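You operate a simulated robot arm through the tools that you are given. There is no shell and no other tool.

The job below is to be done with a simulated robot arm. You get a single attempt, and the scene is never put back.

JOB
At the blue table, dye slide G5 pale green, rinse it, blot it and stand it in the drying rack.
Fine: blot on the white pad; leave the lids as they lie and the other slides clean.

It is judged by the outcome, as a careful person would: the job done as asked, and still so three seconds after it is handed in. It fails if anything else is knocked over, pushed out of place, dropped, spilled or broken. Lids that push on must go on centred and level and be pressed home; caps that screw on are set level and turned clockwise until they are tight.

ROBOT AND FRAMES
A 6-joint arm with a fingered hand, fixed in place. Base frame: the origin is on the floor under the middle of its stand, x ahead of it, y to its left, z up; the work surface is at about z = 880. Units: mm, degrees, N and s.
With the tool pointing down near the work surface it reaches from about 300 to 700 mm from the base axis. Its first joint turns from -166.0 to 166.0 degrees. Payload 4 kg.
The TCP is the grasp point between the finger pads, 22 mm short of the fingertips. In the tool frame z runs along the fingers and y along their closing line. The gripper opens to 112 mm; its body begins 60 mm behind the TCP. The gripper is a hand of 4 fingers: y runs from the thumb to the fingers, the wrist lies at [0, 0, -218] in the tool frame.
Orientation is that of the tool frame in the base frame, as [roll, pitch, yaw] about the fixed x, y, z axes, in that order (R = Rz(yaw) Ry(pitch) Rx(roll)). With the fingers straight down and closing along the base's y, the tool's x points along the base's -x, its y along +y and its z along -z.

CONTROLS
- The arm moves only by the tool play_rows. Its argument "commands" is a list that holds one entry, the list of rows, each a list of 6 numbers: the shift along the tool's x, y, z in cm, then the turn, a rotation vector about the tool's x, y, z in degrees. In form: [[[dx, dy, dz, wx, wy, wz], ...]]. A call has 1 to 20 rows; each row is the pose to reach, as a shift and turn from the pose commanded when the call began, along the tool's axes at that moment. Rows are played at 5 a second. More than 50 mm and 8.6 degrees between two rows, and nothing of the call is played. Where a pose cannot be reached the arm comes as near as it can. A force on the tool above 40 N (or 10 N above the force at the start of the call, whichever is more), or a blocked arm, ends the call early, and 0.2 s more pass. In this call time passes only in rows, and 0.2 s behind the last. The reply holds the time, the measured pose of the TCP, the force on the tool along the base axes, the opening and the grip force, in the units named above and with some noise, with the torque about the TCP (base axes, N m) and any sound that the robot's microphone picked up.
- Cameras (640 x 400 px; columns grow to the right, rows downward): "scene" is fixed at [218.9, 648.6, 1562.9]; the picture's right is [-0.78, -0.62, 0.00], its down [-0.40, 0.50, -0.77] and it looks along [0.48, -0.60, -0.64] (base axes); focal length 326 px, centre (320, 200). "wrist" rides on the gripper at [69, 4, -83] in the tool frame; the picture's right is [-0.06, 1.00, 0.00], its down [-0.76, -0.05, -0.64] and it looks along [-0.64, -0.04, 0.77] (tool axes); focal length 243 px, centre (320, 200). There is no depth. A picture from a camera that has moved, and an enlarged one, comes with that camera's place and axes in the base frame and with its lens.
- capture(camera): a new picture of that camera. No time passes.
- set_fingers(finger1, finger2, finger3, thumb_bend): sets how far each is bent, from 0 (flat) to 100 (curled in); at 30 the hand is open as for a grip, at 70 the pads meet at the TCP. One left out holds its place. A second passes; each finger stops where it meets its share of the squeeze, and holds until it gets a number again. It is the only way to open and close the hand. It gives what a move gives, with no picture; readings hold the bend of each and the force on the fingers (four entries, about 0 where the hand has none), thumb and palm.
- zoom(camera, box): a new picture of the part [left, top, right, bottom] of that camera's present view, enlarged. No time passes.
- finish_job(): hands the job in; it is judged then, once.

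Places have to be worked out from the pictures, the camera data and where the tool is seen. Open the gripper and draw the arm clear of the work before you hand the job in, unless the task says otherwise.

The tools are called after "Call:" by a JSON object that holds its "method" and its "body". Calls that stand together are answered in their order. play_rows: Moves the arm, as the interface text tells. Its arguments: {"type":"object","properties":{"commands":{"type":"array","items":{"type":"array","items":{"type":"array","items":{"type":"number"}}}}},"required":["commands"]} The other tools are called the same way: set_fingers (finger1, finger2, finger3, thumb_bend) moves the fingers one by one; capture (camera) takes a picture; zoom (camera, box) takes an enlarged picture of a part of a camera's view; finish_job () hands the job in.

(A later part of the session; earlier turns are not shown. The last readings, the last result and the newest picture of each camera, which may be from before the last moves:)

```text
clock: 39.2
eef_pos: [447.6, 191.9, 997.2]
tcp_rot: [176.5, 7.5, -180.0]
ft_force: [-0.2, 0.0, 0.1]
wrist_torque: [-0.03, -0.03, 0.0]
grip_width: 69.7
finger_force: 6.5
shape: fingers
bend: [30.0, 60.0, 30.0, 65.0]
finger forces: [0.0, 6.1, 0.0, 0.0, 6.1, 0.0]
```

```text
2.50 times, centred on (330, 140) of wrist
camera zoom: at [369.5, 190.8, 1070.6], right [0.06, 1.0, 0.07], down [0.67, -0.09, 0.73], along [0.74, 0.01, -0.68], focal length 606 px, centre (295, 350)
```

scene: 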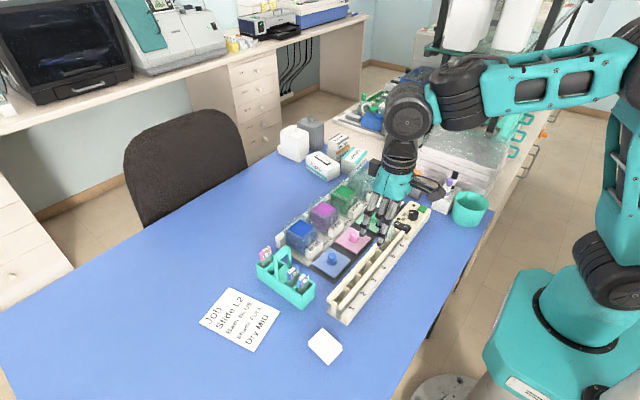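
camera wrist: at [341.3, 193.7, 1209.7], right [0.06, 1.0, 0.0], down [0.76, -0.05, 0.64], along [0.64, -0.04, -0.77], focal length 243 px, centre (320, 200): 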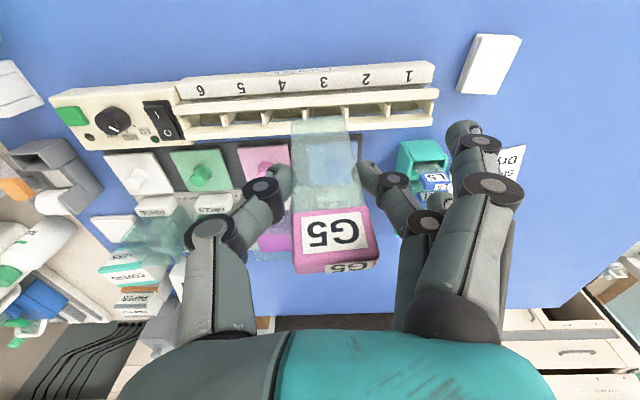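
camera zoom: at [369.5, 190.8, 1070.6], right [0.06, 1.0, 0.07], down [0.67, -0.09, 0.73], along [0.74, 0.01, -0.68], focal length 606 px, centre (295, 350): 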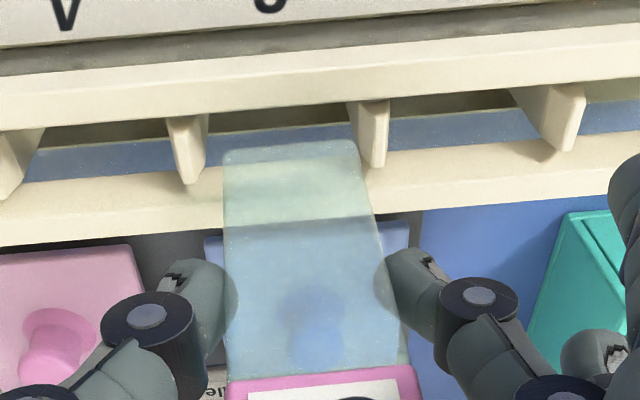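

Now the slide needs about −1.4 mm in y to be centred between the dividers. I apply that and lower 20 mm into the bay, watching the force.

Call:
{"method": "play_rows", "body": {"commands": [[[0.0, -0.14, 0.0, 0, 0, 0], [0.13, -0.2, 1.0, 0, 0, 0], [0.26, -0.26, 1.97, 0, 0, 0], [0.26, -0.26, 1.97, 0, 0, 0]]]}}

Call:
{"method": "zoom", "body": {"camera": "wrist", "box": [240, 60, 420, 220]}}

Call:
{"method": "zoom", "body": {"camera": "scene", "box": [340, 220, 400, 280]}}

```text
clock: 40.2
eef_pos: [448.4, 189.7, 975.7]
tcp_rot: [176.5, 7.5, 180.0]
ft_force: [-0.3, 0.6, -1.4]
wrist_torque: [0.01, -0.01, -0.03]
grip_width: 69.5
finger_force: 5.8
shape: fingers
bend: [30.0, 60.0, 30.0, 65.0]
finger forces: [0.0, 6.1, 0.0, 0.0, 6.1, 0.0]
```

```text
2.50 times, centred on (330, 140) of wrist
camera zoom: at [370.5, 189.0, 1049.5], right [0.06, 1.0, 0.07], down [0.67, -0.09, 0.73], along [0.74, 0.0, -0.68], focal length 606 px, centre (295, 350)
```

zoom: 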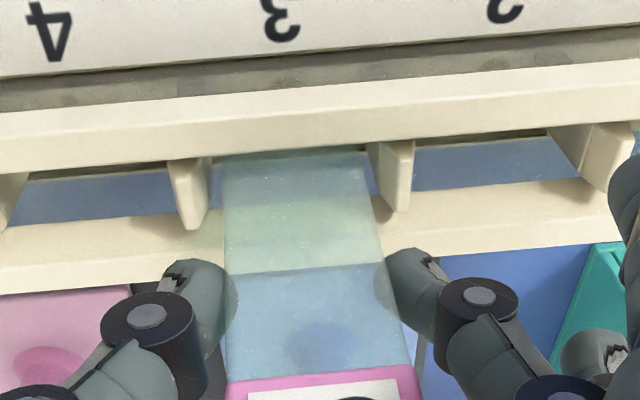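

```text
6.67 times, centred on (370, 250) of scene
camera zoom: at [218.9, 648.6, 1562.9], right [-0.78, -0.62, 0.0], down [-0.4, 0.5, -0.77], along [0.48, -0.6, -0.64], focal length 2170 px, centre (-13, -133)
```

zoom: 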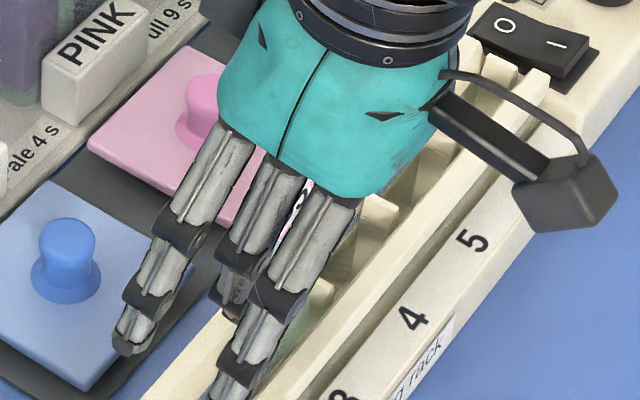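

The slide is in bay 3 between the dividers with no contact. I lower it a further 12 mm, which keeps the fingertips above the rails.

Call:
{"method": "play_rows", "body": {"commands": [[[0.08, -0.04, 0.6, 0, 0, 0], [0.16, -0.08, 1.2, 0, 0, 0], [0.16, -0.08, 1.2, 0, 0, 0]]]}}

Call:
{"method": "zoom", "body": {"camera": "wrist", "box": [240, 60, 420, 260]}}

Call:
{"method": "zoom", "body": {"camera": "scene", "box": [340, 220, 400, 280]}}

```text
clock: 41.0
eef_pos: [447.4, 190.8, 964.5]
tcp_rot: [176.5, 7.6, -180.0]
ft_force: [-0.2, 0.2, -0.5]
wrist_torque: [0.01, -0.01, 0.04]
grip_width: 69.6
finger_force: 6.4
shape: fingers
bend: [30.0, 60.0, 30.0, 65.0]
finger forces: [0.0, 6.1, 0.0, 0.0, 6.1, 0.0]
```

```text
2.00 times, centred on (330, 160) of wrist
camera zoom: at [369.7, 189.3, 1038.4], right [0.06, 1.0, 0.07], down [0.67, -0.09, 0.73], along [0.74, 0.0, -0.68], focal length 485 px, centre (300, 280)
```

zoom: 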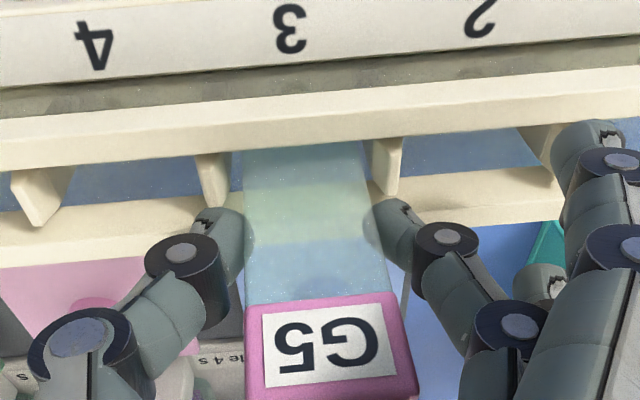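

```text
6.67 times, centred on (370, 250) of scene
camera zoom: at [218.9, 648.6, 1562.9], right [-0.78, -0.62, 0.0], down [-0.4, 0.5, -0.77], along [0.48, -0.6, -0.64], focal length 2170 px, centre (-13, -133)
```

zoom: 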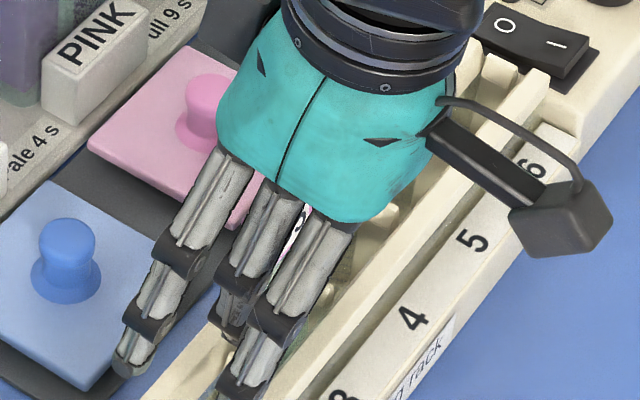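

The fingertips are just above the rails and the slide's bottom is about 15 mm above the bay floor. I open finger 2 and the thumb a little so it settles between the rails.

Call:
{"method": "set_fingers", "body": {"finger2": 53, "thumb_bend": 57}}

Call:
{"method": "zoom", "body": {"camera": "wrist", "box": [240, 60, 420, 260]}}

Call:
{"method": "zoom", "body": {"camera": "scene", "box": [340, 220, 400, 280]}}

```text
clock: 42.0
eef_pos: [448.7, 189.9, 965.6]
tcp_rot: [176.6, 7.5, 180.0]
ft_force: [0.2, 0.2, -0.4]
wrist_torque: [0.02, -0.02, 0.01]
grip_width: 76.5
finger_force: 0.0
shape: fingers
bend: [30.0, 53.0, 30.0, 56.0]
finger forces: [0.0, 0.0, 0.1, 0.0, 0.1, 0.0]
```

```text
2.00 times, centred on (330, 160) of wrist
camera zoom: at [369.8, 189.4, 1038.5], right [0.06, 1.0, 0.07], down [0.67, -0.09, 0.73], along [0.74, 0.0, -0.68], focal length 485 px, centre (300, 280)
```

zoom: 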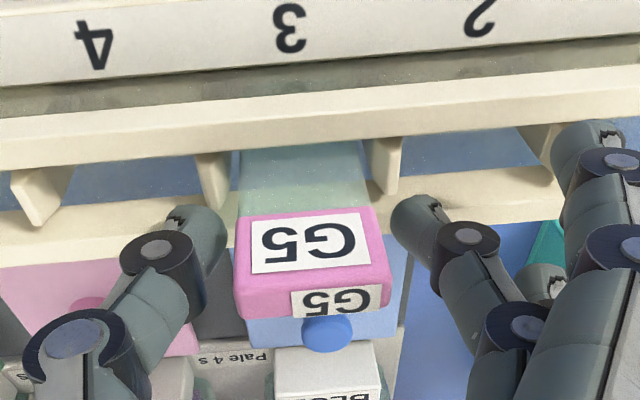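

```text
6.67 times, centred on (370, 250) of scene
camera zoom: at [218.9, 648.6, 1562.9], right [-0.78, -0.62, 0.0], down [-0.4, 0.5, -0.77], along [0.48, -0.6, -0.64], focal length 2170 px, centre (-13, -133)
```

zoom: 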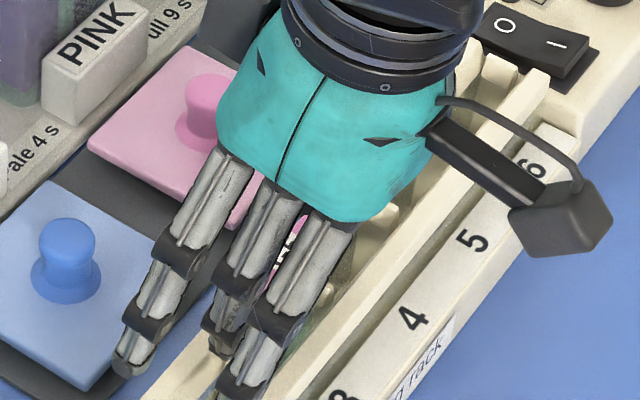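

The slide settled in bay 3, upright, with its label between the open fingertips and its label top at about z=975. I bring the hand to vertical around it and slightly higher, ready to regrip the label.

Call:
{"method": "play_rows", "body": {"commands": [[[0.01, 0.06, -0.5, 0, 0, 0], [0.02, 0.12, -0.9, 1.2, 2.5, 0.08], [0.03, 0.175, -0.9, 2.3, 5.0, 0.15], [0.03, 0.175, -0.9, 3.5, 7.5, 0.23], [0.03, 0.175, -0.9, 3.5, 7.5, 0.23]]]}}

Call:
{"method": "zoom", "body": {"camera": "wrist", "box": [240, 60, 420, 260]}}

Call:
{"method": "zoom", "body": {"camera": "scene", "box": [330, 210, 410, 290]}}

```text
clock: 43.2
eef_pos: [445.8, 192.0, 973.9]
tcp_rot: [-179.9, -0.1, 179.9]
ft_force: [0.6, 0.1, 0.6]
wrist_torque: [-0.02, 0.02, 0.02]
grip_width: 76.4
finger_force: 0.1
shape: fingers
bend: [30.0, 53.0, 30.0, 56.0]
finger forces: [0.0, 0.2, 0.0, 0.1, 0.0, 0.0]
```

```text
2.00 times, centred on (330, 160) of wrist
camera zoom: at [377.4, 195.9, 1057.2], right [0.06, 1.0, 0.0], down [0.76, -0.05, 0.64], along [0.64, -0.04, -0.77], focal length 485 px, centre (300, 280)
```

zoom: 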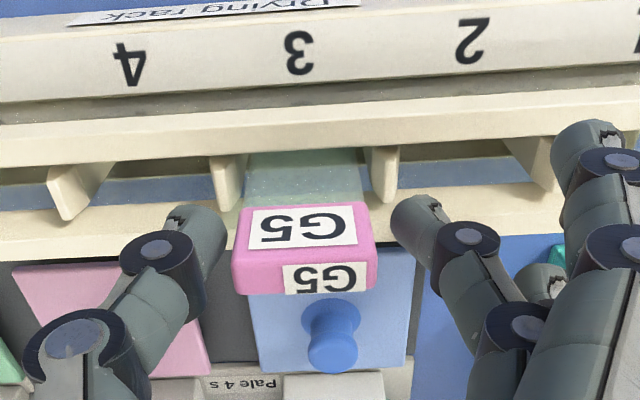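

```text
5.00 times, centred on (370, 250) of scene
camera zoom: at [218.9, 648.6, 1562.9], right [-0.78, -0.62, 0.0], down [-0.4, 0.5, -0.77], along [0.48, -0.6, -0.64], focal length 1628 px, centre (70, -50)
```

zoom: 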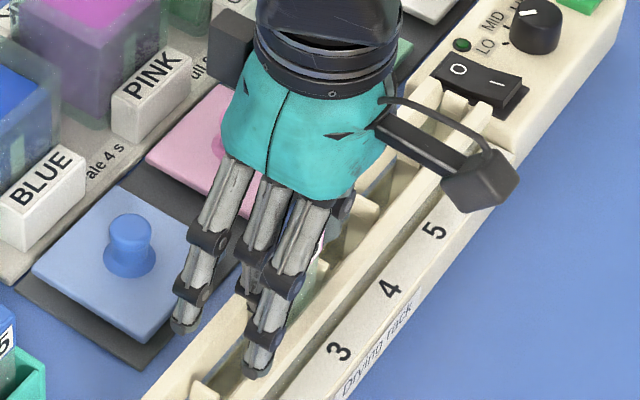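

The hand is vertical, with the label centred between finger 2 and the thumb (label centre about [444.5, 192.8], TCP [445.8, 192]). I lower 3 mm and close on the label.

Call:
{"method": "play_rows", "body": {"commands": [[[0.05, 0.05, 0.15, 0, 0, 0], [0.1, 0.07, 0.3, 0, 0, 0], [0.1, 0.07, 0.3, 0, 0, 0]]]}}

Call:
{"method": "set_fingers", "body": {"finger2": 70, "thumb_bend": 70}}

Call:
{"method": "zoom", "body": {"camera": "wrist", "box": [240, 60, 420, 260]}}

```text
clock: 44.0
eef_pos: [445.3, 193.8, 972.3]
tcp_rot: [-179.9, 0.0, -180.0]
ft_force: [-0.3, -0.9, 1.0]
wrist_torque: [-0.01, -0.02, 0.0]
grip_width: 76.5
finger_force: 0.0
shape: fingers
bend: [30.0, 53.0, 30.0, 56.0]
finger forces: [0.0, 0.0, 0.1, 0.0, 0.0, 0.0]
```

```text
clock: 45.0
eef_pos: [445.1, 193.0, 971.0]
tcp_rot: [-179.9, 0.0, -180.0]
ft_force: [0.4, 0.0, 0.0]
wrist_torque: [-0.01, -0.02, -0.03]
grip_width: 68.0
finger_force: 7.6
shape: fingers
bend: [30.0, 57.0, 30.0, 66.0]
finger forces: [0.1, 7.7, 0.0, 0.1, 7.7, 0.0]
```

```text
2.00 times, centred on (330, 160) of wrist
camera zoom: at [376.5, 197.4, 1054.7], right [0.06, 1.0, 0.0], down [0.76, -0.05, 0.64], along [0.64, -0.04, -0.77], focal length 485 px, centre (300, 280)
```

zoom: 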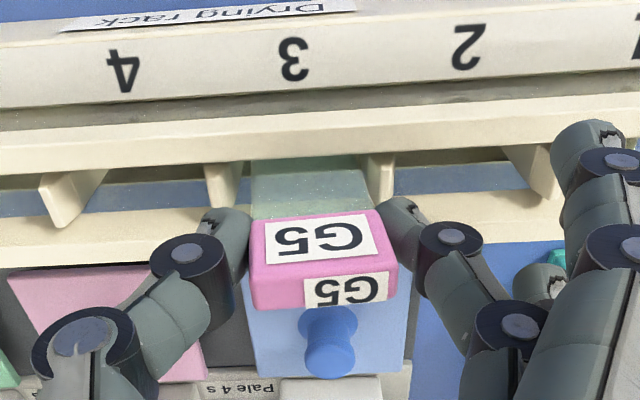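

The label is gripped at 7.7 N. I lift straight up out of the bay and check that it hangs straight.

Call:
{"method": "play_rows", "body": {"commands": [[[0, 0, -1.0, 0, 0, 0], [0, 0, -2.2, 0, 0, 0], [0, 0, -3.6, 0, 0, 0], [0, 0, -5.0, 0, 0, 0], [0, 0, -6.5, 0, 0, 0], [0, 0, -8.0, 0, 0, 0], [0, 0, -8.0, 0, 0, 0]]]}}

Call:
{"method": "zoom", "body": {"camera": "wrist", "box": [230, 40, 430, 240]}}

Call:
{"method": "zoom", "body": {"camera": "scene", "box": [330, 190, 410, 270]}}

```text
clock: 46.6
eef_pos: [445.8, 191.6, 1051.5]
tcp_rot: [-179.9, 0.0, -180.0]
ft_force: [0.2, -0.1, -0.5]
wrist_torque: [0.0, -0.02, 0.01]
grip_width: 68.0
finger_force: 7.2
shape: fingers
bend: [30.0, 57.0, 30.0, 66.0]
finger forces: [0.0, 7.8, 0.0, 0.1, 7.6, 0.0]
```

```text
2.00 times, centred on (330, 140) of wrist
camera zoom: at [377.4, 196.1, 1133.3], right [0.06, 1.0, 0.0], down [0.76, -0.05, 0.64], along [0.64, -0.04, -0.77], focal length 485 px, centre (300, 320)
```

zoom: 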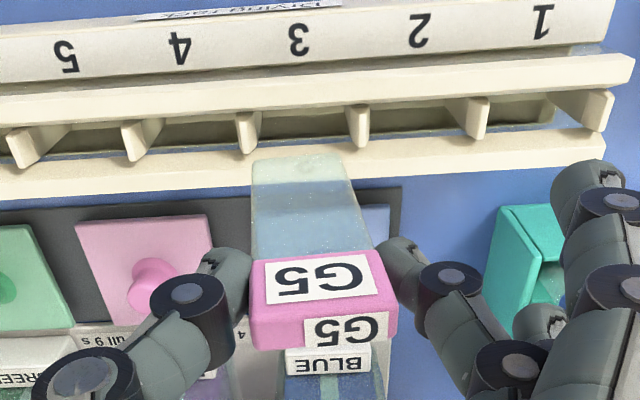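

```text
5.00 times, centred on (370, 230) of scene
camera zoom: at [218.9, 648.6, 1562.9], right [-0.78, -0.62, 0.0], down [-0.4, 0.5, -0.77], along [0.48, -0.6, -0.64], focal length 1628 px, centre (70, 50)
```

zoom: 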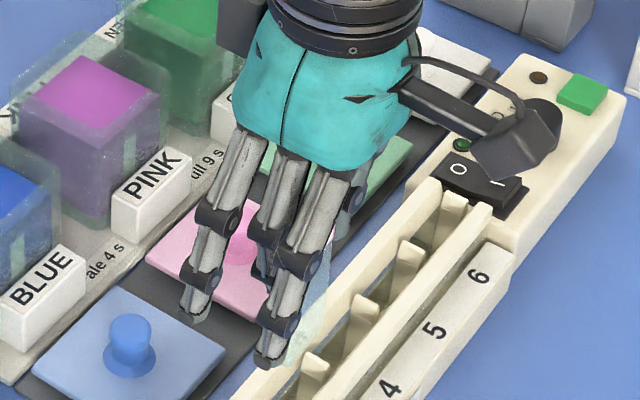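

The slide hangs from the hand by its label again. I zoom in to measure exactly where its bottom edge is relative to the hand.

Call:
{"method": "zoom", "body": {"camera": "scene", "box": [365, 220, 400, 255]}}

Call:
{"method": "zoom", "body": {"camera": "wrist", "box": [280, 100, 380, 220]}}

```text
11.43 times, centred on (382, 238) of scene
camera zoom: at [218.9, 648.6, 1562.9], right [-0.78, -0.62, 0.0], down [-0.4, 0.5, -0.77], along [0.48, -0.6, -0.64], focal length 3721 px, centre (-394, -229)
```

zoom: 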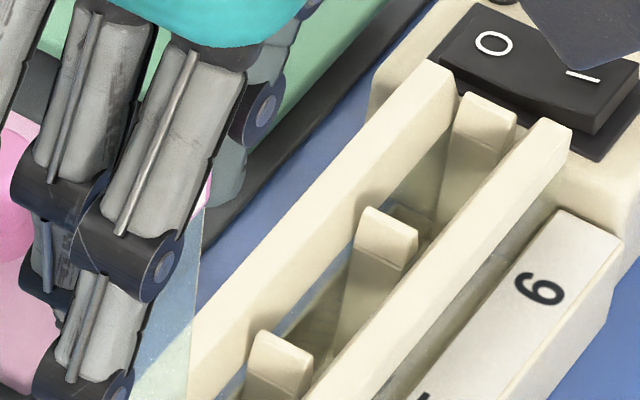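

```text
3.33 times, centred on (330, 160) of wrist
camera zoom: at [377.4, 196.1, 1133.3], right [0.06, 1.0, 0.0], down [0.76, -0.05, 0.64], along [0.64, -0.04, -0.77], focal length 809 px, centre (287, 333)
```

zoom: 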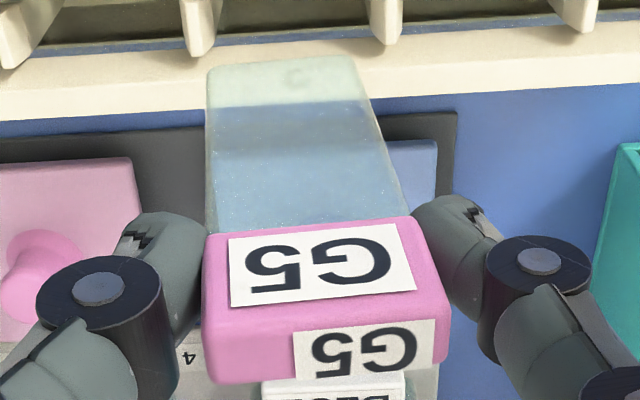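

The slide now hangs nearly straight, bottom edge about 87 mm below the TCP and about centred under it. Keeping the hand vertical, I carry it high over to the green bath.

Call:
{"method": "play_rows", "body": {"commands": [[[0, 0, -2.0, 0, 0, 0], [-1.5, -1.5, -4.0, 0, 0, 0], [-4.0, -4.0, -4.5, 0, 0, 0], [-6.8, -6.8, -4.5, 0, 0, 0], [-9.6, -9.6, -4.5, 0, 0, 0], [-12.4, -12.4, -4.5, 0, 0, 0], [-15.2, -15.2, -4.5, 0, 0, 0], [-17.6, -17.4, -4.0, 0, 0, 0], [-19.4, -19.2, -3.0, 0, 0, 0], [-19.4, -19.2, -3.0, 0, 0, 0]]]}}

Call:
{"method": "capture", "body": {"camera": "wrist"}}

Call:
{"method": "zoom", "body": {"camera": "wrist", "box": [150, 20, 350, 160]}}

Call:
{"method": "capture", "body": {"camera": "scene"}}

```text
clock: 48.8
eef_pos: [638.0, 0.2, 1083.4]
tcp_rot: [-179.9, 0.0, 180.0]
ft_force: [0.9, -0.4, -0.9]
wrist_torque: [-0.03, 0.01, 0.0]
grip_width: 67.9
finger_force: 7.5
shape: fingers
bend: [30.0, 57.0, 30.0, 66.0]
finger forces: [0.1, 7.7, 0.0, 0.0, 7.6, 0.0]
```

```text
taken
camera wrist: at [569.8, 4.3, 1166.4], right [0.06, 1.0, 0.0], down [0.76, -0.05, 0.64], along [0.64, -0.04, -0.77], focal length 243 px, centre (320, 200)
```

wrist: 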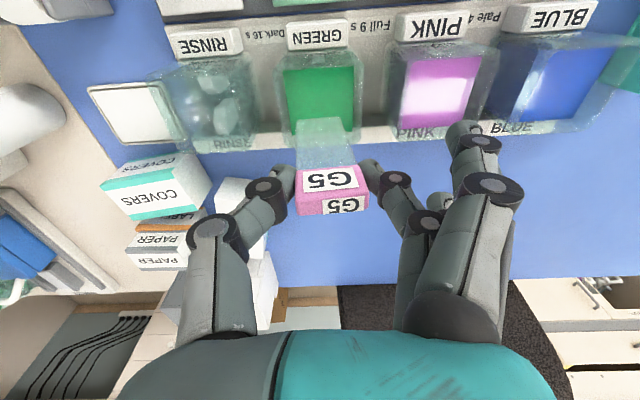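

```text
2.86 times, centred on (250, 90) of wrist
camera zoom: at [569.8, 4.3, 1166.4], right [0.06, 1.0, 0.0], down [0.76, -0.05, 0.64], along [0.64, -0.04, -0.77], focal length 693 px, centre (520, 514)
```

zoom: 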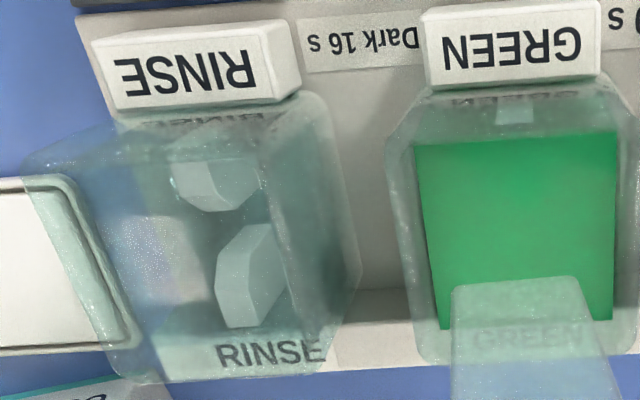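

```text
taken
```

scene: 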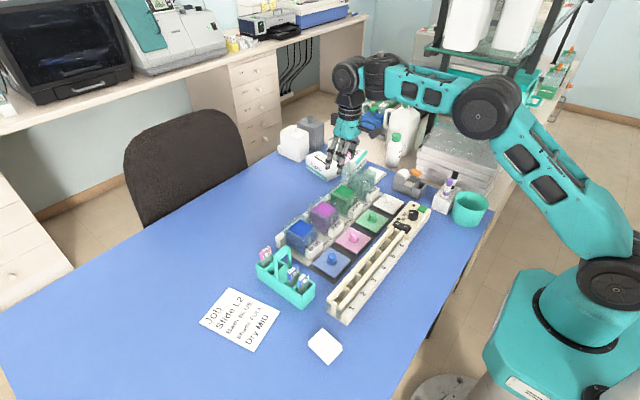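

This pose was reached cleanly. The rib noses bound a gap of about 16 mm centred near x≈641, and the slide's bottom is at about x=637. I move to [642, −2.5] and come down to z≈1055, checking that there is no reach warning.

Call:
{"method": "play_rows", "body": {"commands": [[[-0.2, -0.1, 0.9, 0, 0, 0], [-0.4, -0.27, 1.9, 0, 0, 0], [-0.4, -0.27, 2.8, 0, 0, 0], [-0.4, -0.27, 2.8, 0, 0, 0]]]}}

Call:
{"method": "zoom", "body": {"camera": "wrist", "box": [230, 20, 430, 160]}}

Call:
{"method": "zoom", "body": {"camera": "scene", "box": [325, 150, 395, 220]}}

```text
clock: 49.8
eef_pos: [643.7, -3.1, 1054.0]
tcp_rot: [-179.9, 0.0, 180.0]
ft_force: [0.3, -0.1, -0.3]
wrist_torque: [0.01, -0.01, 0.03]
grip_width: 67.9
finger_force: 7.9
shape: fingers
bend: [30.0, 57.0, 30.0, 66.0]
finger forces: [0.1, 7.6, 0.1, 0.0, 7.5, 0.0]
```

```text
2.86 times, centred on (330, 90) of wrist
camera zoom: at [575.4, 1.3, 1137.5], right [0.06, 1.0, 0.0], down [0.76, -0.05, 0.64], along [0.64, -0.04, -0.77], focal length 693 px, centre (291, 514)
```

zoom: 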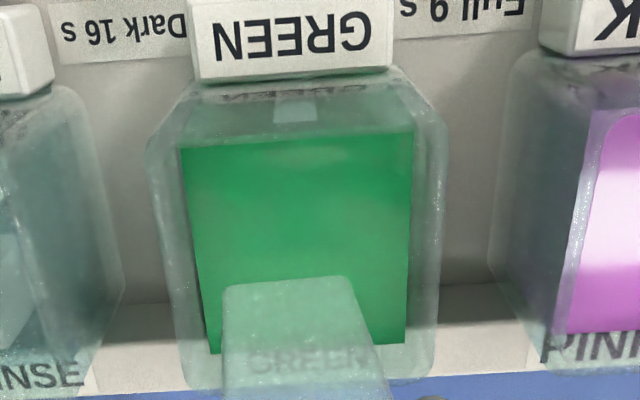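

```text
5.71 times, centred on (360, 185) of scene
camera zoom: at [218.9, 648.6, 1562.9], right [-0.78, -0.62, 0.0], down [-0.4, 0.5, -0.77], along [0.48, -0.6, -0.64], focal length 1860 px, centre (91, 286)
```

zoom: 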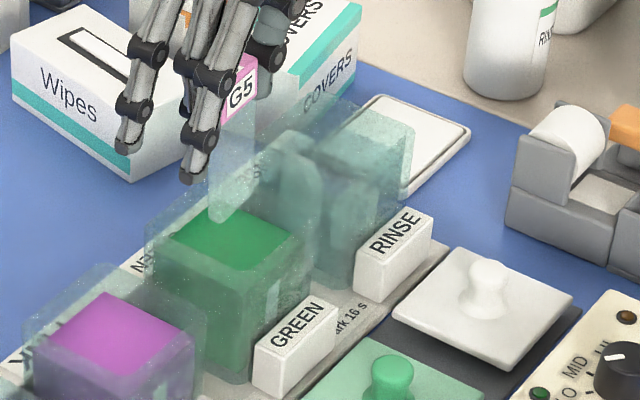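

The slide's bottom is at about x=644–648 and y≈−4, a little far out. I shift 3 mm inward and lower it to just below the rib tops, then check at once that it went between the ribs rather than slipping.

Call:
{"method": "play_rows", "body": {"commands": [[[0.3, 0.1, 1.2, 0, 0, 0], [0.3, 0.15, 2.6, 0, 0, 0], [0.3, 0.15, 3.8, 0, 0, 0]]]}}

Call:
{"method": "zoom", "body": {"camera": "wrist", "box": [230, 40, 430, 220]}}

Call:
{"method": "zoom", "body": {"camera": "scene", "box": [325, 150, 395, 220]}}

```text
clock: 50.6
eef_pos: [641.1, -0.8, 1016.3]
tcp_rot: [-179.9, 0.0, 179.9]
ft_force: [0.2, -0.1, -0.4]
wrist_torque: [0.02, 0.01, 0.01]
grip_width: 67.7
finger_force: 7.5
shape: fingers
bend: [30.0, 57.0, 30.0, 66.0]
finger forces: [0.0, 7.6, 0.1, 0.1, 7.6, 0.0]
```

```text
2.22 times, centred on (330, 130) of wrist
camera zoom: at [572.9, 3.3, 1099.3], right [0.06, 1.0, 0.0], down [0.76, -0.05, 0.64], along [0.64, -0.04, -0.77], focal length 539 px, centre (298, 356)
```

zoom: 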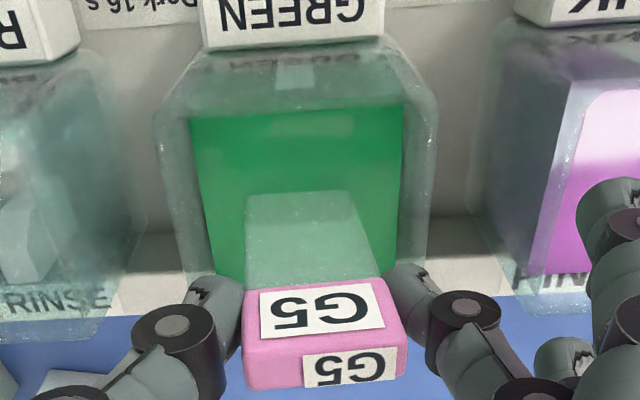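

```text
5.71 times, centred on (360, 185) of scene
camera zoom: at [218.9, 648.6, 1562.9], right [-0.78, -0.62, 0.0], down [-0.4, 0.5, -0.77], along [0.48, -0.6, -0.64], focal length 1860 px, centre (91, 286)
```

zoom: 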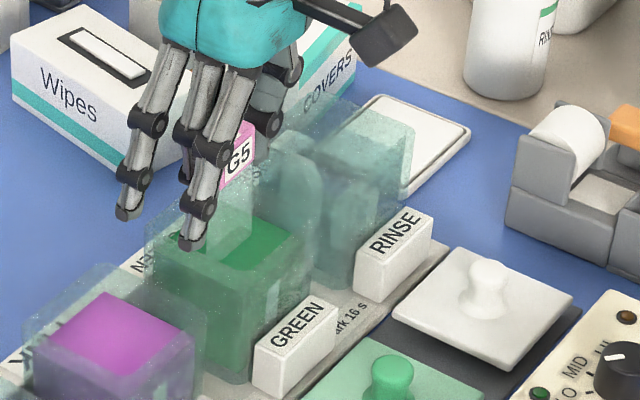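

No slip, and the glass meets the liquid at x≈639, between the ribs. It has been in for about 0.5 s. I lower to full depth and hold, for about 4.4 s in total including the lift.

Call:
{"method": "play_rows", "body": {"commands": [[[0, 0, 1.4, 0, 0, 0], [0, 0, 2.6, 0, 0, 0], [0, 0, 2.6, 0, 0, 0], [0, 0, 2.6, 0, 0, 0], [0, 0, 2.6, 0, 0, 0], [0, 0, 2.6, 0, 0, 0], [0, 0, 2.6, 0, 0, 0], [0, 0, 2.6, 0, 0, 0], [0, 0, 2.6, 0, 0, 0], [0, 0, 2.6, 0, 0, 0], [0, 0, 2.6, 0, 0, 0], [0, 0, 2.6, 0, 0, 0], [0, 0, 2.6, 0, 0, 0], [0, 0, 2.6, 0, 0, 0], [0, 0, 2.6, 0, 0, 0], [0, 0, 2.6, 0, 0, 0]]]}}

```text
clock: 54.0
eef_pos: [640.2, -0.8, 989.2]
tcp_rot: [-179.9, 0.1, -180.0]
ft_force: [0.7, -0.2, -1.1]
wrist_torque: [0.0, 0.03, 0.03]
grip_width: 67.7
finger_force: 7.9
shape: fingers
bend: [30.0, 57.0, 30.0, 66.0]
finger forces: [0.0, 7.7, 0.0, 0.1, 7.6, 0.0]
```

The pose held at z=989 with no contact force and no reach warning. That is about 3.9 s in the dye, so I lift straight out now.

Call:
{"method": "play_rows", "body": {"commands": [[[0, 0, -2.4, 0, 0, 0], [0, 0, -5.0, 0, 0, 0], [0, 0, -7.2, 0, 0, 0], [0, 0, -8.6, 0, 0, 0], [0, 0, -8.6, 0, 0, 0]]]}}

Call:
{"method": "zoom", "body": {"camera": "wrist", "box": [230, 60, 430, 220]}}

Call:
{"method": "zoom", "body": {"camera": "scene", "box": [325, 130, 405, 210]}}

```text
clock: 55.2
eef_pos: [640.2, -1.3, 1076.4]
tcp_rot: [-179.9, 0.1, -179.9]
ft_force: [-0.3, 0.9, -0.7]
wrist_torque: [0.01, 0.01, -0.02]
grip_width: 67.6
finger_force: 7.4
shape: fingers
bend: [30.0, 57.0, 30.0, 66.0]
finger forces: [0.0, 7.7, 0.1, 0.0, 7.6, 0.0]
```

```text
2.50 times, centred on (330, 140) of wrist
camera zoom: at [571.9, 3.9, 1159.3], right [0.06, 1.0, 0.0], down [0.76, -0.05, 0.64], along [0.64, -0.04, -0.77], focal length 606 px, centre (295, 350)
```

zoom: 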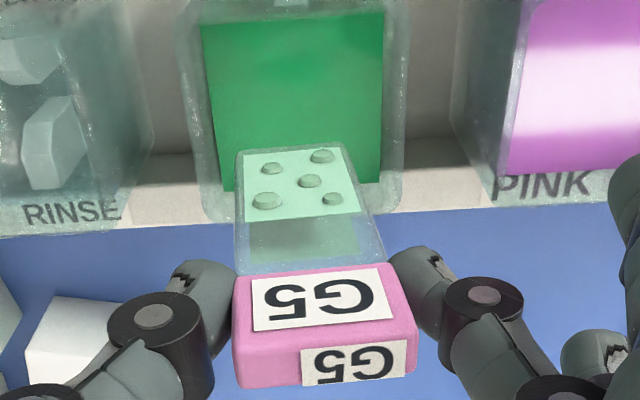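

```text
5.00 times, centred on (365, 170) of scene
camera zoom: at [218.9, 648.6, 1562.9], right [-0.78, -0.62, 0.0], down [-0.4, 0.5, -0.77], along [0.48, -0.6, -0.64], focal length 1628 px, centre (95, 350)
```

zoom: 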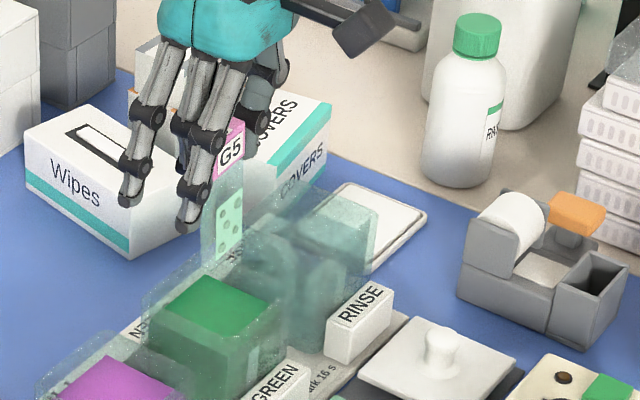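

The dye took: the slide shows an even pale-green patch with wet droplets. I carry it over to the rinse bath next door, staying high, and look at its ribs before dipping.

Call:
{"method": "play_rows", "body": {"commands": [[[0, 0, -0.8, 0, 0, 0], [0, 0, -0.8, 0, 0, 0], [0, -2.0, -1.0, 0, 0, 0], [0, -4.2, -1.0, 0, 0, 0], [0, -6.4, -1.0, 0, 0, 0], [0, -8.4, -1.0, 0, 0, 0], [0, -9.6, -1.0, 0, 0, 0], [0, -9.6, -1.0, 0, 0, 0]]]}}

Call:
{"method": "capture", "body": {"camera": "wrist"}}

Call:
{"method": "zoom", "body": {"camera": "wrist", "box": [230, 20, 430, 160]}}

Call:
{"method": "zoom", "body": {"camera": "scene", "box": [335, 130, 415, 210]}}

```text
clock: 57.0
eef_pos: [639.6, -97.5, 1086.4]
tcp_rot: [-179.9, 0.0, -180.0]
ft_force: [0.7, 0.2, -1.4]
wrist_torque: [0.0, 0.04, 0.02]
grip_width: 67.9
finger_force: 7.7
shape: fingers
bend: [30.0, 57.0, 30.0, 66.0]
finger forces: [0.0, 7.7, 0.0, 0.0, 7.6, 0.0]
```

```text
taken
camera wrist: at [571.0, -93.1, 1169.0], right [0.06, 1.0, 0.0], down [0.77, -0.05, 0.64], along [0.64, -0.04, -0.77], focal length 243 px, centre (320, 200)
```

wrist: 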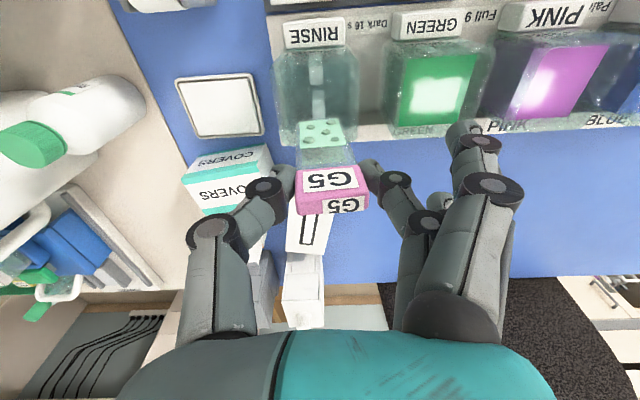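

```text
2.86 times, centred on (330, 90) of wrist
camera zoom: at [571.0, -93.1, 1169.0], right [0.06, 1.0, 0.0], down [0.77, -0.05, 0.64], along [0.64, -0.04, -0.77], focal length 693 px, centre (291, 514)
```

zoom: 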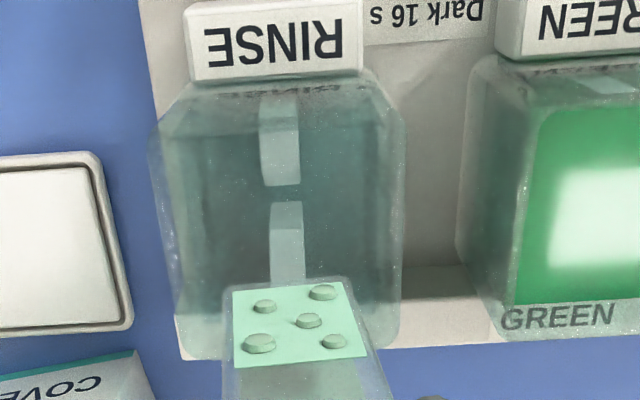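

```text
5.00 times, centred on (375, 170) of scene
camera zoom: at [218.9, 648.6, 1562.9], right [-0.78, -0.62, 0.0], down [-0.4, 0.5, -0.77], along [0.48, -0.6, -0.64], focal length 1628 px, centre (45, 350)
```

zoom: 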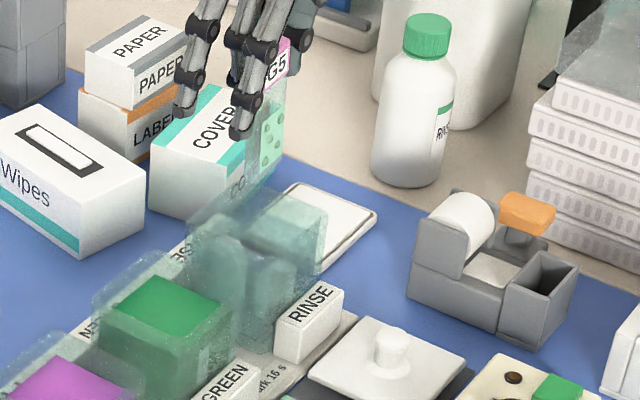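

I can see the rinse ribs clearly: the gap runs about x=629–647 at y≈−100, and the slide's bottom is at [639, −97.5]. I shift −2 mm in y and lower it into the gap, checking partway.

Call:
{"method": "play_rows", "body": {"commands": [[[0, -0.1, 2.0, 0, 0, 0], [0, -0.2, 4.2, 0, 0, 0], [0, -0.2, 6.0, 0, 0, 0], [0, -0.2, 7.0, 0, 0, 0]]]}}

Call:
{"method": "zoom", "body": {"camera": "wrist", "box": [230, 40, 430, 220]}}

Call:
{"method": "zoom", "body": {"camera": "scene", "box": [335, 130, 415, 210]}}

```text
clock: 58.0
eef_pos: [638.1, -97.9, 1018.2]
tcp_rot: [-179.8, 0.0, -180.0]
ft_force: [-0.1, -0.1, -1.1]
wrist_torque: [0.03, 0.01, -0.03]
grip_width: 67.9
finger_force: 8.0
shape: fingers
bend: [30.0, 57.0, 30.0, 66.0]
finger forces: [0.0, 7.7, 0.0, 0.0, 7.6, 0.0]
```

```text
2.22 times, centred on (330, 130) of wrist
camera zoom: at [570.6, -93.7, 1100.1], right [0.06, 1.0, 0.0], down [0.76, -0.05, 0.64], along [0.64, -0.04, -0.77], focal length 539 px, centre (298, 356)
```

zoom: 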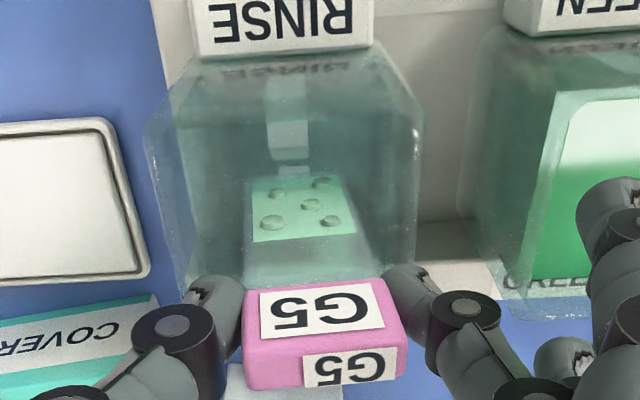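

```text
5.00 times, centred on (375, 170) of scene
camera zoom: at [218.9, 648.6, 1562.9], right [-0.78, -0.62, 0.0], down [-0.4, 0.5, -0.77], along [0.48, -0.6, -0.64], focal length 1628 px, centre (45, 350)
```

zoom: 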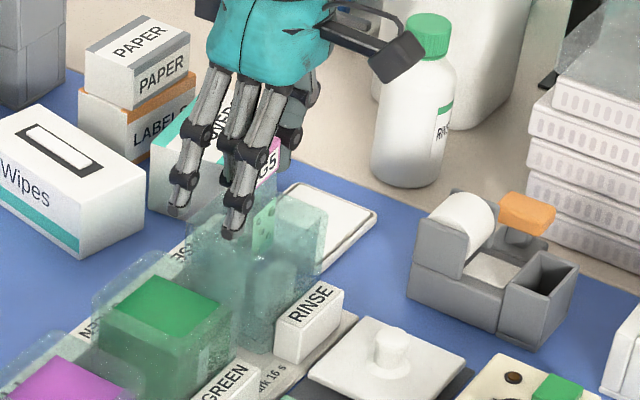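

The slide is between the ribs with no slip or contact. I lower it to full depth and rinse for about 3.5 s with a gentle up-and-down motion.

Call:
{"method": "play_rows", "body": {"commands": [[[0, 0, 1.4, 0, 0, 0], [0, 0, 2.8, 0, 0, 0], [0, 0, 2.8, 0, 0, 0], [0, 0, 2.8, 0, 0, 0], [0, 0, 2.2, 0, 0, 0], [0, 0, 1.8, 0, 0, 0], [0, 0, 2.2, 0, 0, 0], [0, 0, 2.8, 0, 0, 0], [0, 0, 2.8, 0, 0, 0], [0, 0, 2.2, 0, 0, 0], [0, 0, 1.8, 0, 0, 0], [0, 0, 2.2, 0, 0, 0], [0, 0, 2.8, 0, 0, 0], [0, 0, 2.8, 0, 0, 0], [0, 0, 2.8, 0, 0, 0], [0, 0, 2.8, 0, 0, 0], [0, 0, 2.8, 0, 0, 0]]]}}

Call:
{"method": "zoom", "body": {"camera": "wrist", "box": [230, 40, 430, 220]}}

Call:
{"method": "play_rows", "body": {"commands": [[[0, 0, -2.0, 0, 0, 0], [0, 0, -4.2, 0, 0, 0], [0, 0, -6.4, 0, 0, 0], [0, 0, -8.2, 0, 0, 0], [0, 0, -9.0, 0, 0, 0], [0, 0, -9.0, 0, 0, 0], [0, 0, -9.0, 0, 0, 0], [0, 0, -9.0, 0, 0, 0]]]}}

Call:
{"method": "zoom", "body": {"camera": "wrist", "box": [230, 60, 430, 220]}}

Call:
{"method": "zoom", "body": {"camera": "scene", "box": [335, 130, 415, 210]}}

```text
clock: 61.6
eef_pos: [641.6, -100.7, 987.5]
tcp_rot: [-179.9, 0.0, 180.0]
ft_force: [-0.2, -0.2, -1.4]
wrist_torque: [0.01, 0.03, -0.02]
grip_width: 68.1
finger_force: 7.8
shape: fingers
bend: [30.0, 58.0, 30.0, 66.0]
finger forces: [0.0, 7.5, 0.0, 0.0, 7.4, 0.0]
```

```text
2.22 times, centred on (330, 130) of wrist
camera zoom: at [572.7, -94.6, 1071.4], right [0.06, 1.0, 0.0], down [0.76, -0.05, 0.64], along [0.64, -0.04, -0.77], focal length 539 px, centre (298, 356)
```

zoom: 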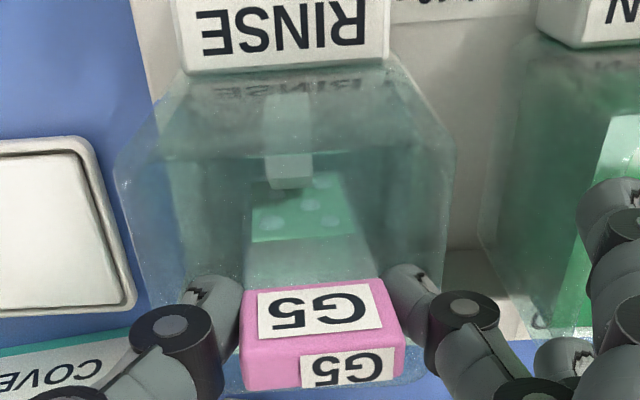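

```text
clock: 63.4
eef_pos: [639.6, -98.0, 1077.2]
tcp_rot: [-179.9, 0.0, -180.0]
ft_force: [-0.3, -0.6, -1.3]
wrist_torque: [0.03, 0.0, -0.01]
grip_width: 68.2
finger_force: 7.5
shape: fingers
bend: [30.0, 58.0, 30.0, 66.0]
finger forces: [0.0, 7.4, 0.0, 0.0, 7.4, 0.1]
```

```text
2.50 times, centred on (330, 140) of wrist
camera zoom: at [571.5, -94.1, 1161.4], right [0.06, 1.0, 0.0], down [0.76, -0.05, 0.64], along [0.64, -0.04, -0.77], focal length 606 px, centre (295, 350)
```

zoom: 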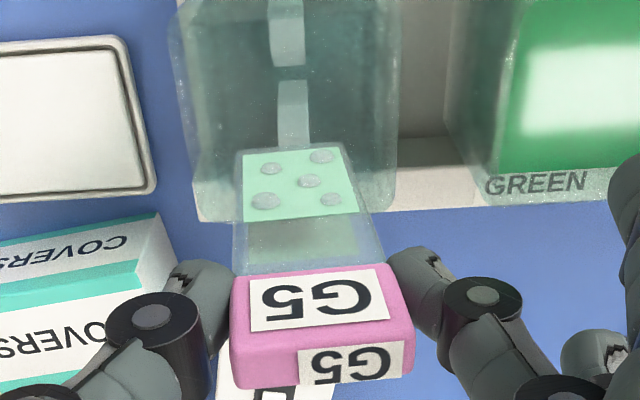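

```text
5.00 times, centred on (375, 170) of scene
camera zoom: at [218.9, 648.6, 1562.9], right [-0.78, -0.62, 0.0], down [-0.4, 0.5, -0.77], along [0.48, -0.6, -0.64], focal length 1628 px, centre (45, 350)
```

zoom: 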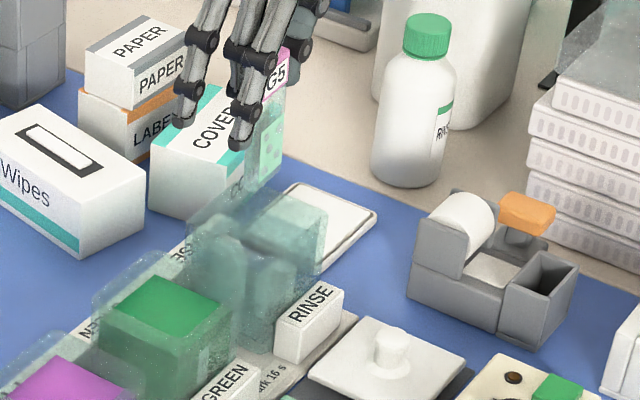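

The droplets have turned from green to clear, so the rinse worked; now they need blotting. The white pad covers about x 387–446, y 365–411. I raise the slide and swing back through the starting area to avoid the reach trap.

Call:
{"method": "play_rows", "body": {"commands": [[[1.0, 1.5, -2.5, 0, 0, 0], [2.5, 3.5, -5.0, 0, 0, 0], [4.5, 6.0, -7.5, 0, 0, 0], [6.5, 8.5, -10.0, 0, 0, 0], [8.7, 11.0, -12.0, 0, 0, 0], [11.0, 13.5, -14.0, 0, 0, 0], [13.3, 16.0, -15.8, 0, 0, 0], [15.6, 18.5, -17.2, 0, 0, 0], [17.9, 21.0, -18.4, 0, 0, 0], [20.2, 23.5, -19.3, 0, 0, 0], [22.2, 26.2, -19.5, 0, 0, 0], [24.0, 28.8, -19.5, 0, 0, 0], [24.0, 28.8, -19.5, 0, 0, 0]]]}}

Call:
{"method": "capture", "body": {"camera": "wrist"}}

Call:
{"method": "capture", "body": {"camera": "scene"}}

```text
clock: 66.2
eef_pos: [400.2, 186.9, 1272.5]
tcp_rot: [-179.9, 0.0, -180.0]
ft_force: [-0.8, 0.4, -1.6]
wrist_torque: [-0.02, 0.02, 0.02]
grip_width: 67.9
finger_force: 7.1
shape: fingers
bend: [30.0, 58.0, 30.0, 66.0]
finger forces: [0.0, 7.2, 0.0, 0.0, 7.3, 0.1]
```

```text
taken
camera wrist: at [331.9, 192.1, 1356.0], right [0.06, 1.0, 0.0], down [0.76, -0.05, 0.64], along [0.64, -0.04, -0.77], focal length 243 px, centre (320, 200)
```

wrist: 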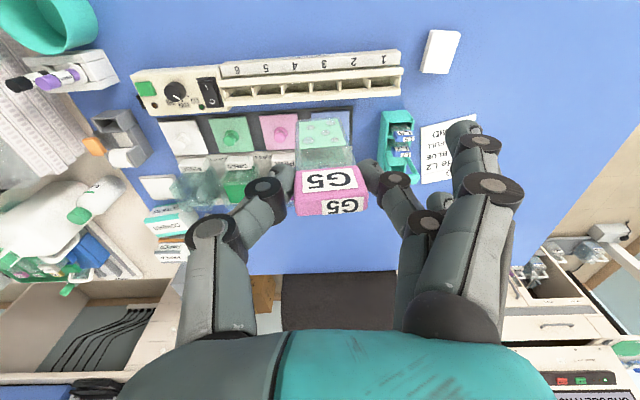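

```text
taken
```

scene: 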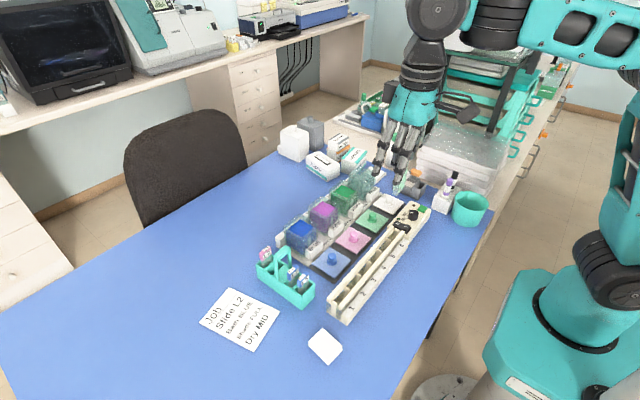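

All clear. Now I move over the pad at [417, 388] with the slide's bottom still about 80 mm above it.

Call:
{"method": "play_rows", "body": {"commands": [[[-0.2, 2.5, 2.0, 0, 0, 0], [-0.4, 5.0, 4.5, 0, 0, 0], [-0.6, 7.5, 7.0, 0, 0, 0], [-0.9, 10.0, 9.5, 0, 0, 0], [-1.1, 12.5, 12.0, 0, 0, 0], [-1.3, 15.0, 14.5, 0, 0, 0], [-1.5, 17.6, 17.0, 0, 0, 0], [-1.7, 20.1, 19.2, 0, 0, 0], [-1.7, 20.1, 21.0, 0, 0, 0], [-1.7, 20.1, 21.0, 0, 0, 0]]]}}

Call:
{"method": "capture", "body": {"camera": "wrist"}}

Call:
{"method": "zoom", "body": {"camera": "scene", "box": [270, 260, 390, 380]}}

Call:
{"method": "zoom", "body": {"camera": "wrist", "box": [230, 20, 430, 220]}}

```text
clock: 68.4
eef_pos: [417.9, 392.3, 1059.8]
tcp_rot: [180.0, 0.0, -180.0]
ft_force: [0.1, -0.7, -0.7]
wrist_torque: [-0.04, -0.01, 0.02]
grip_width: 68.0
finger_force: 7.6
shape: fingers
bend: [30.0, 58.0, 30.0, 66.0]
finger forces: [0.0, 7.4, 0.1, 0.1, 7.3, 0.1]
```

```text
taken
camera wrist: at [350.7, 395.5, 1143.3], right [0.06, 1.0, 0.0], down [0.76, -0.05, 0.64], along [0.64, -0.04, -0.77], focal length 243 px, centre (320, 200)
```

wrist: 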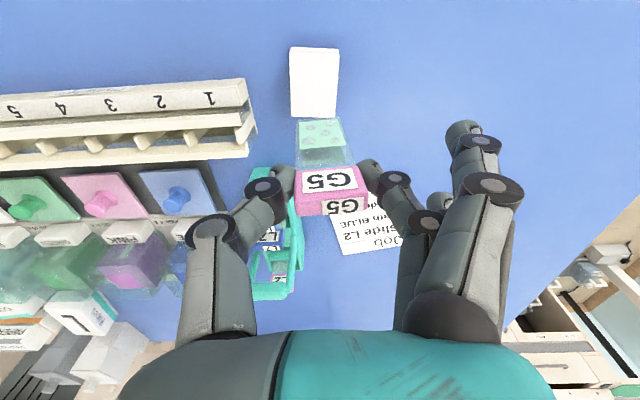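

```text
3.33 times, centred on (330, 320) of scene
camera zoom: at [218.9, 648.6, 1562.9], right [-0.78, -0.62, 0.0], down [-0.4, 0.5, -0.77], along [0.48, -0.6, -0.64], focal length 1085 px, centre (287, -200)
```

zoom: 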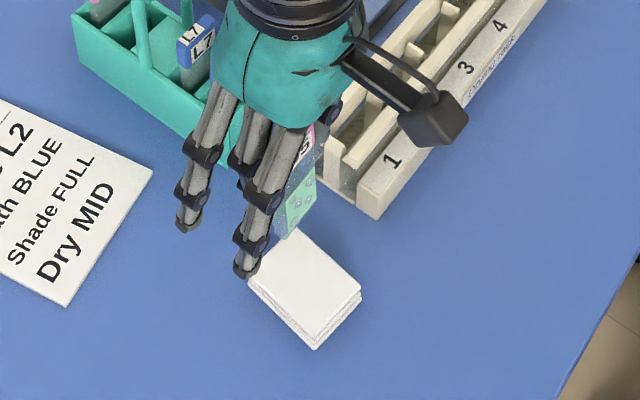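

```text
2.00 times, centred on (330, 120) of wrist
camera zoom: at [350.7, 395.5, 1143.3], right [0.06, 1.0, 0.0], down [0.76, -0.05, 0.64], along [0.64, -0.04, -0.77], focal length 485 px, centre (300, 360)
```

zoom: 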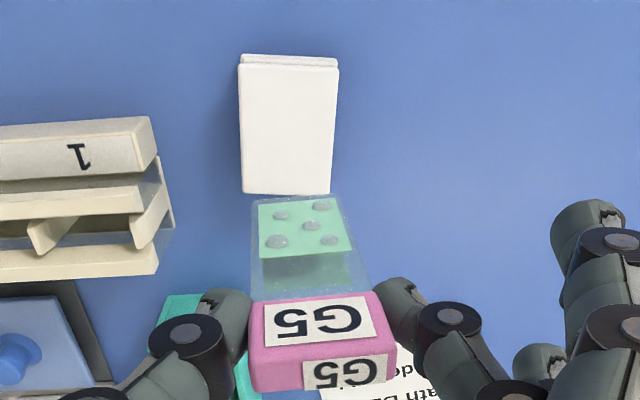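

The slide with its pale-green patch and droplets is right beside the pad in view; the pad's centre is [418, 385]. I shift −6 mm in y and lower to z≈995, just above the pad.

Call:
{"method": "play_rows", "body": {"commands": [[[0, -0.3, 1.8, 0, 0, 0], [0, -0.6, 3.6, 0, 0, 0], [0, -0.6, 5.2, 0, 0, 0], [0, -0.6, 6.5, 0, 0, 0], [0, -0.6, 6.5, 0, 0, 0]]]}}

Call:
{"method": "zoom", "body": {"camera": "wrist", "box": [230, 40, 430, 220]}}

Call:
{"method": "zoom", "body": {"camera": "scene", "box": [290, 290, 370, 370]}}

```text
clock: 69.6
eef_pos: [416.8, 384.2, 996.0]
tcp_rot: [-179.9, 0.0, -180.0]
ft_force: [0.8, -0.1, -1.1]
wrist_torque: [0.01, 0.04, -0.01]
grip_width: 68.0
finger_force: 7.2
shape: fingers
bend: [30.0, 58.0, 30.0, 66.0]
finger forces: [0.0, 7.4, 0.0, 0.1, 7.2, 0.0]
```

```text
2.22 times, centred on (330, 130) of wrist
camera zoom: at [349.4, 388.5, 1078.6], right [0.06, 1.0, 0.0], down [0.76, -0.05, 0.64], along [0.64, -0.04, -0.77], focal length 539 px, centre (298, 356)
```

zoom: 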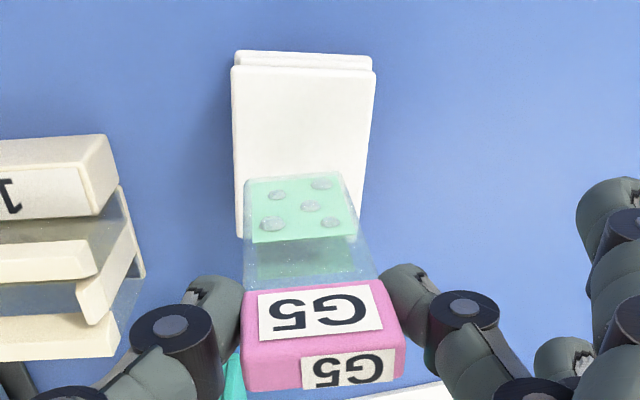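

```text
5.00 times, centred on (330, 330) of scene
camera zoom: at [218.9, 648.6, 1562.9], right [-0.78, -0.62, 0.0], down [-0.4, 0.5, -0.77], along [0.48, -0.6, -0.64], focal length 1628 px, centre (270, -450)
```

zoom: 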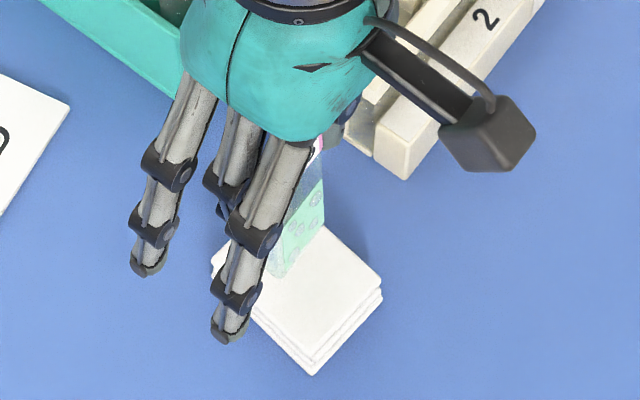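

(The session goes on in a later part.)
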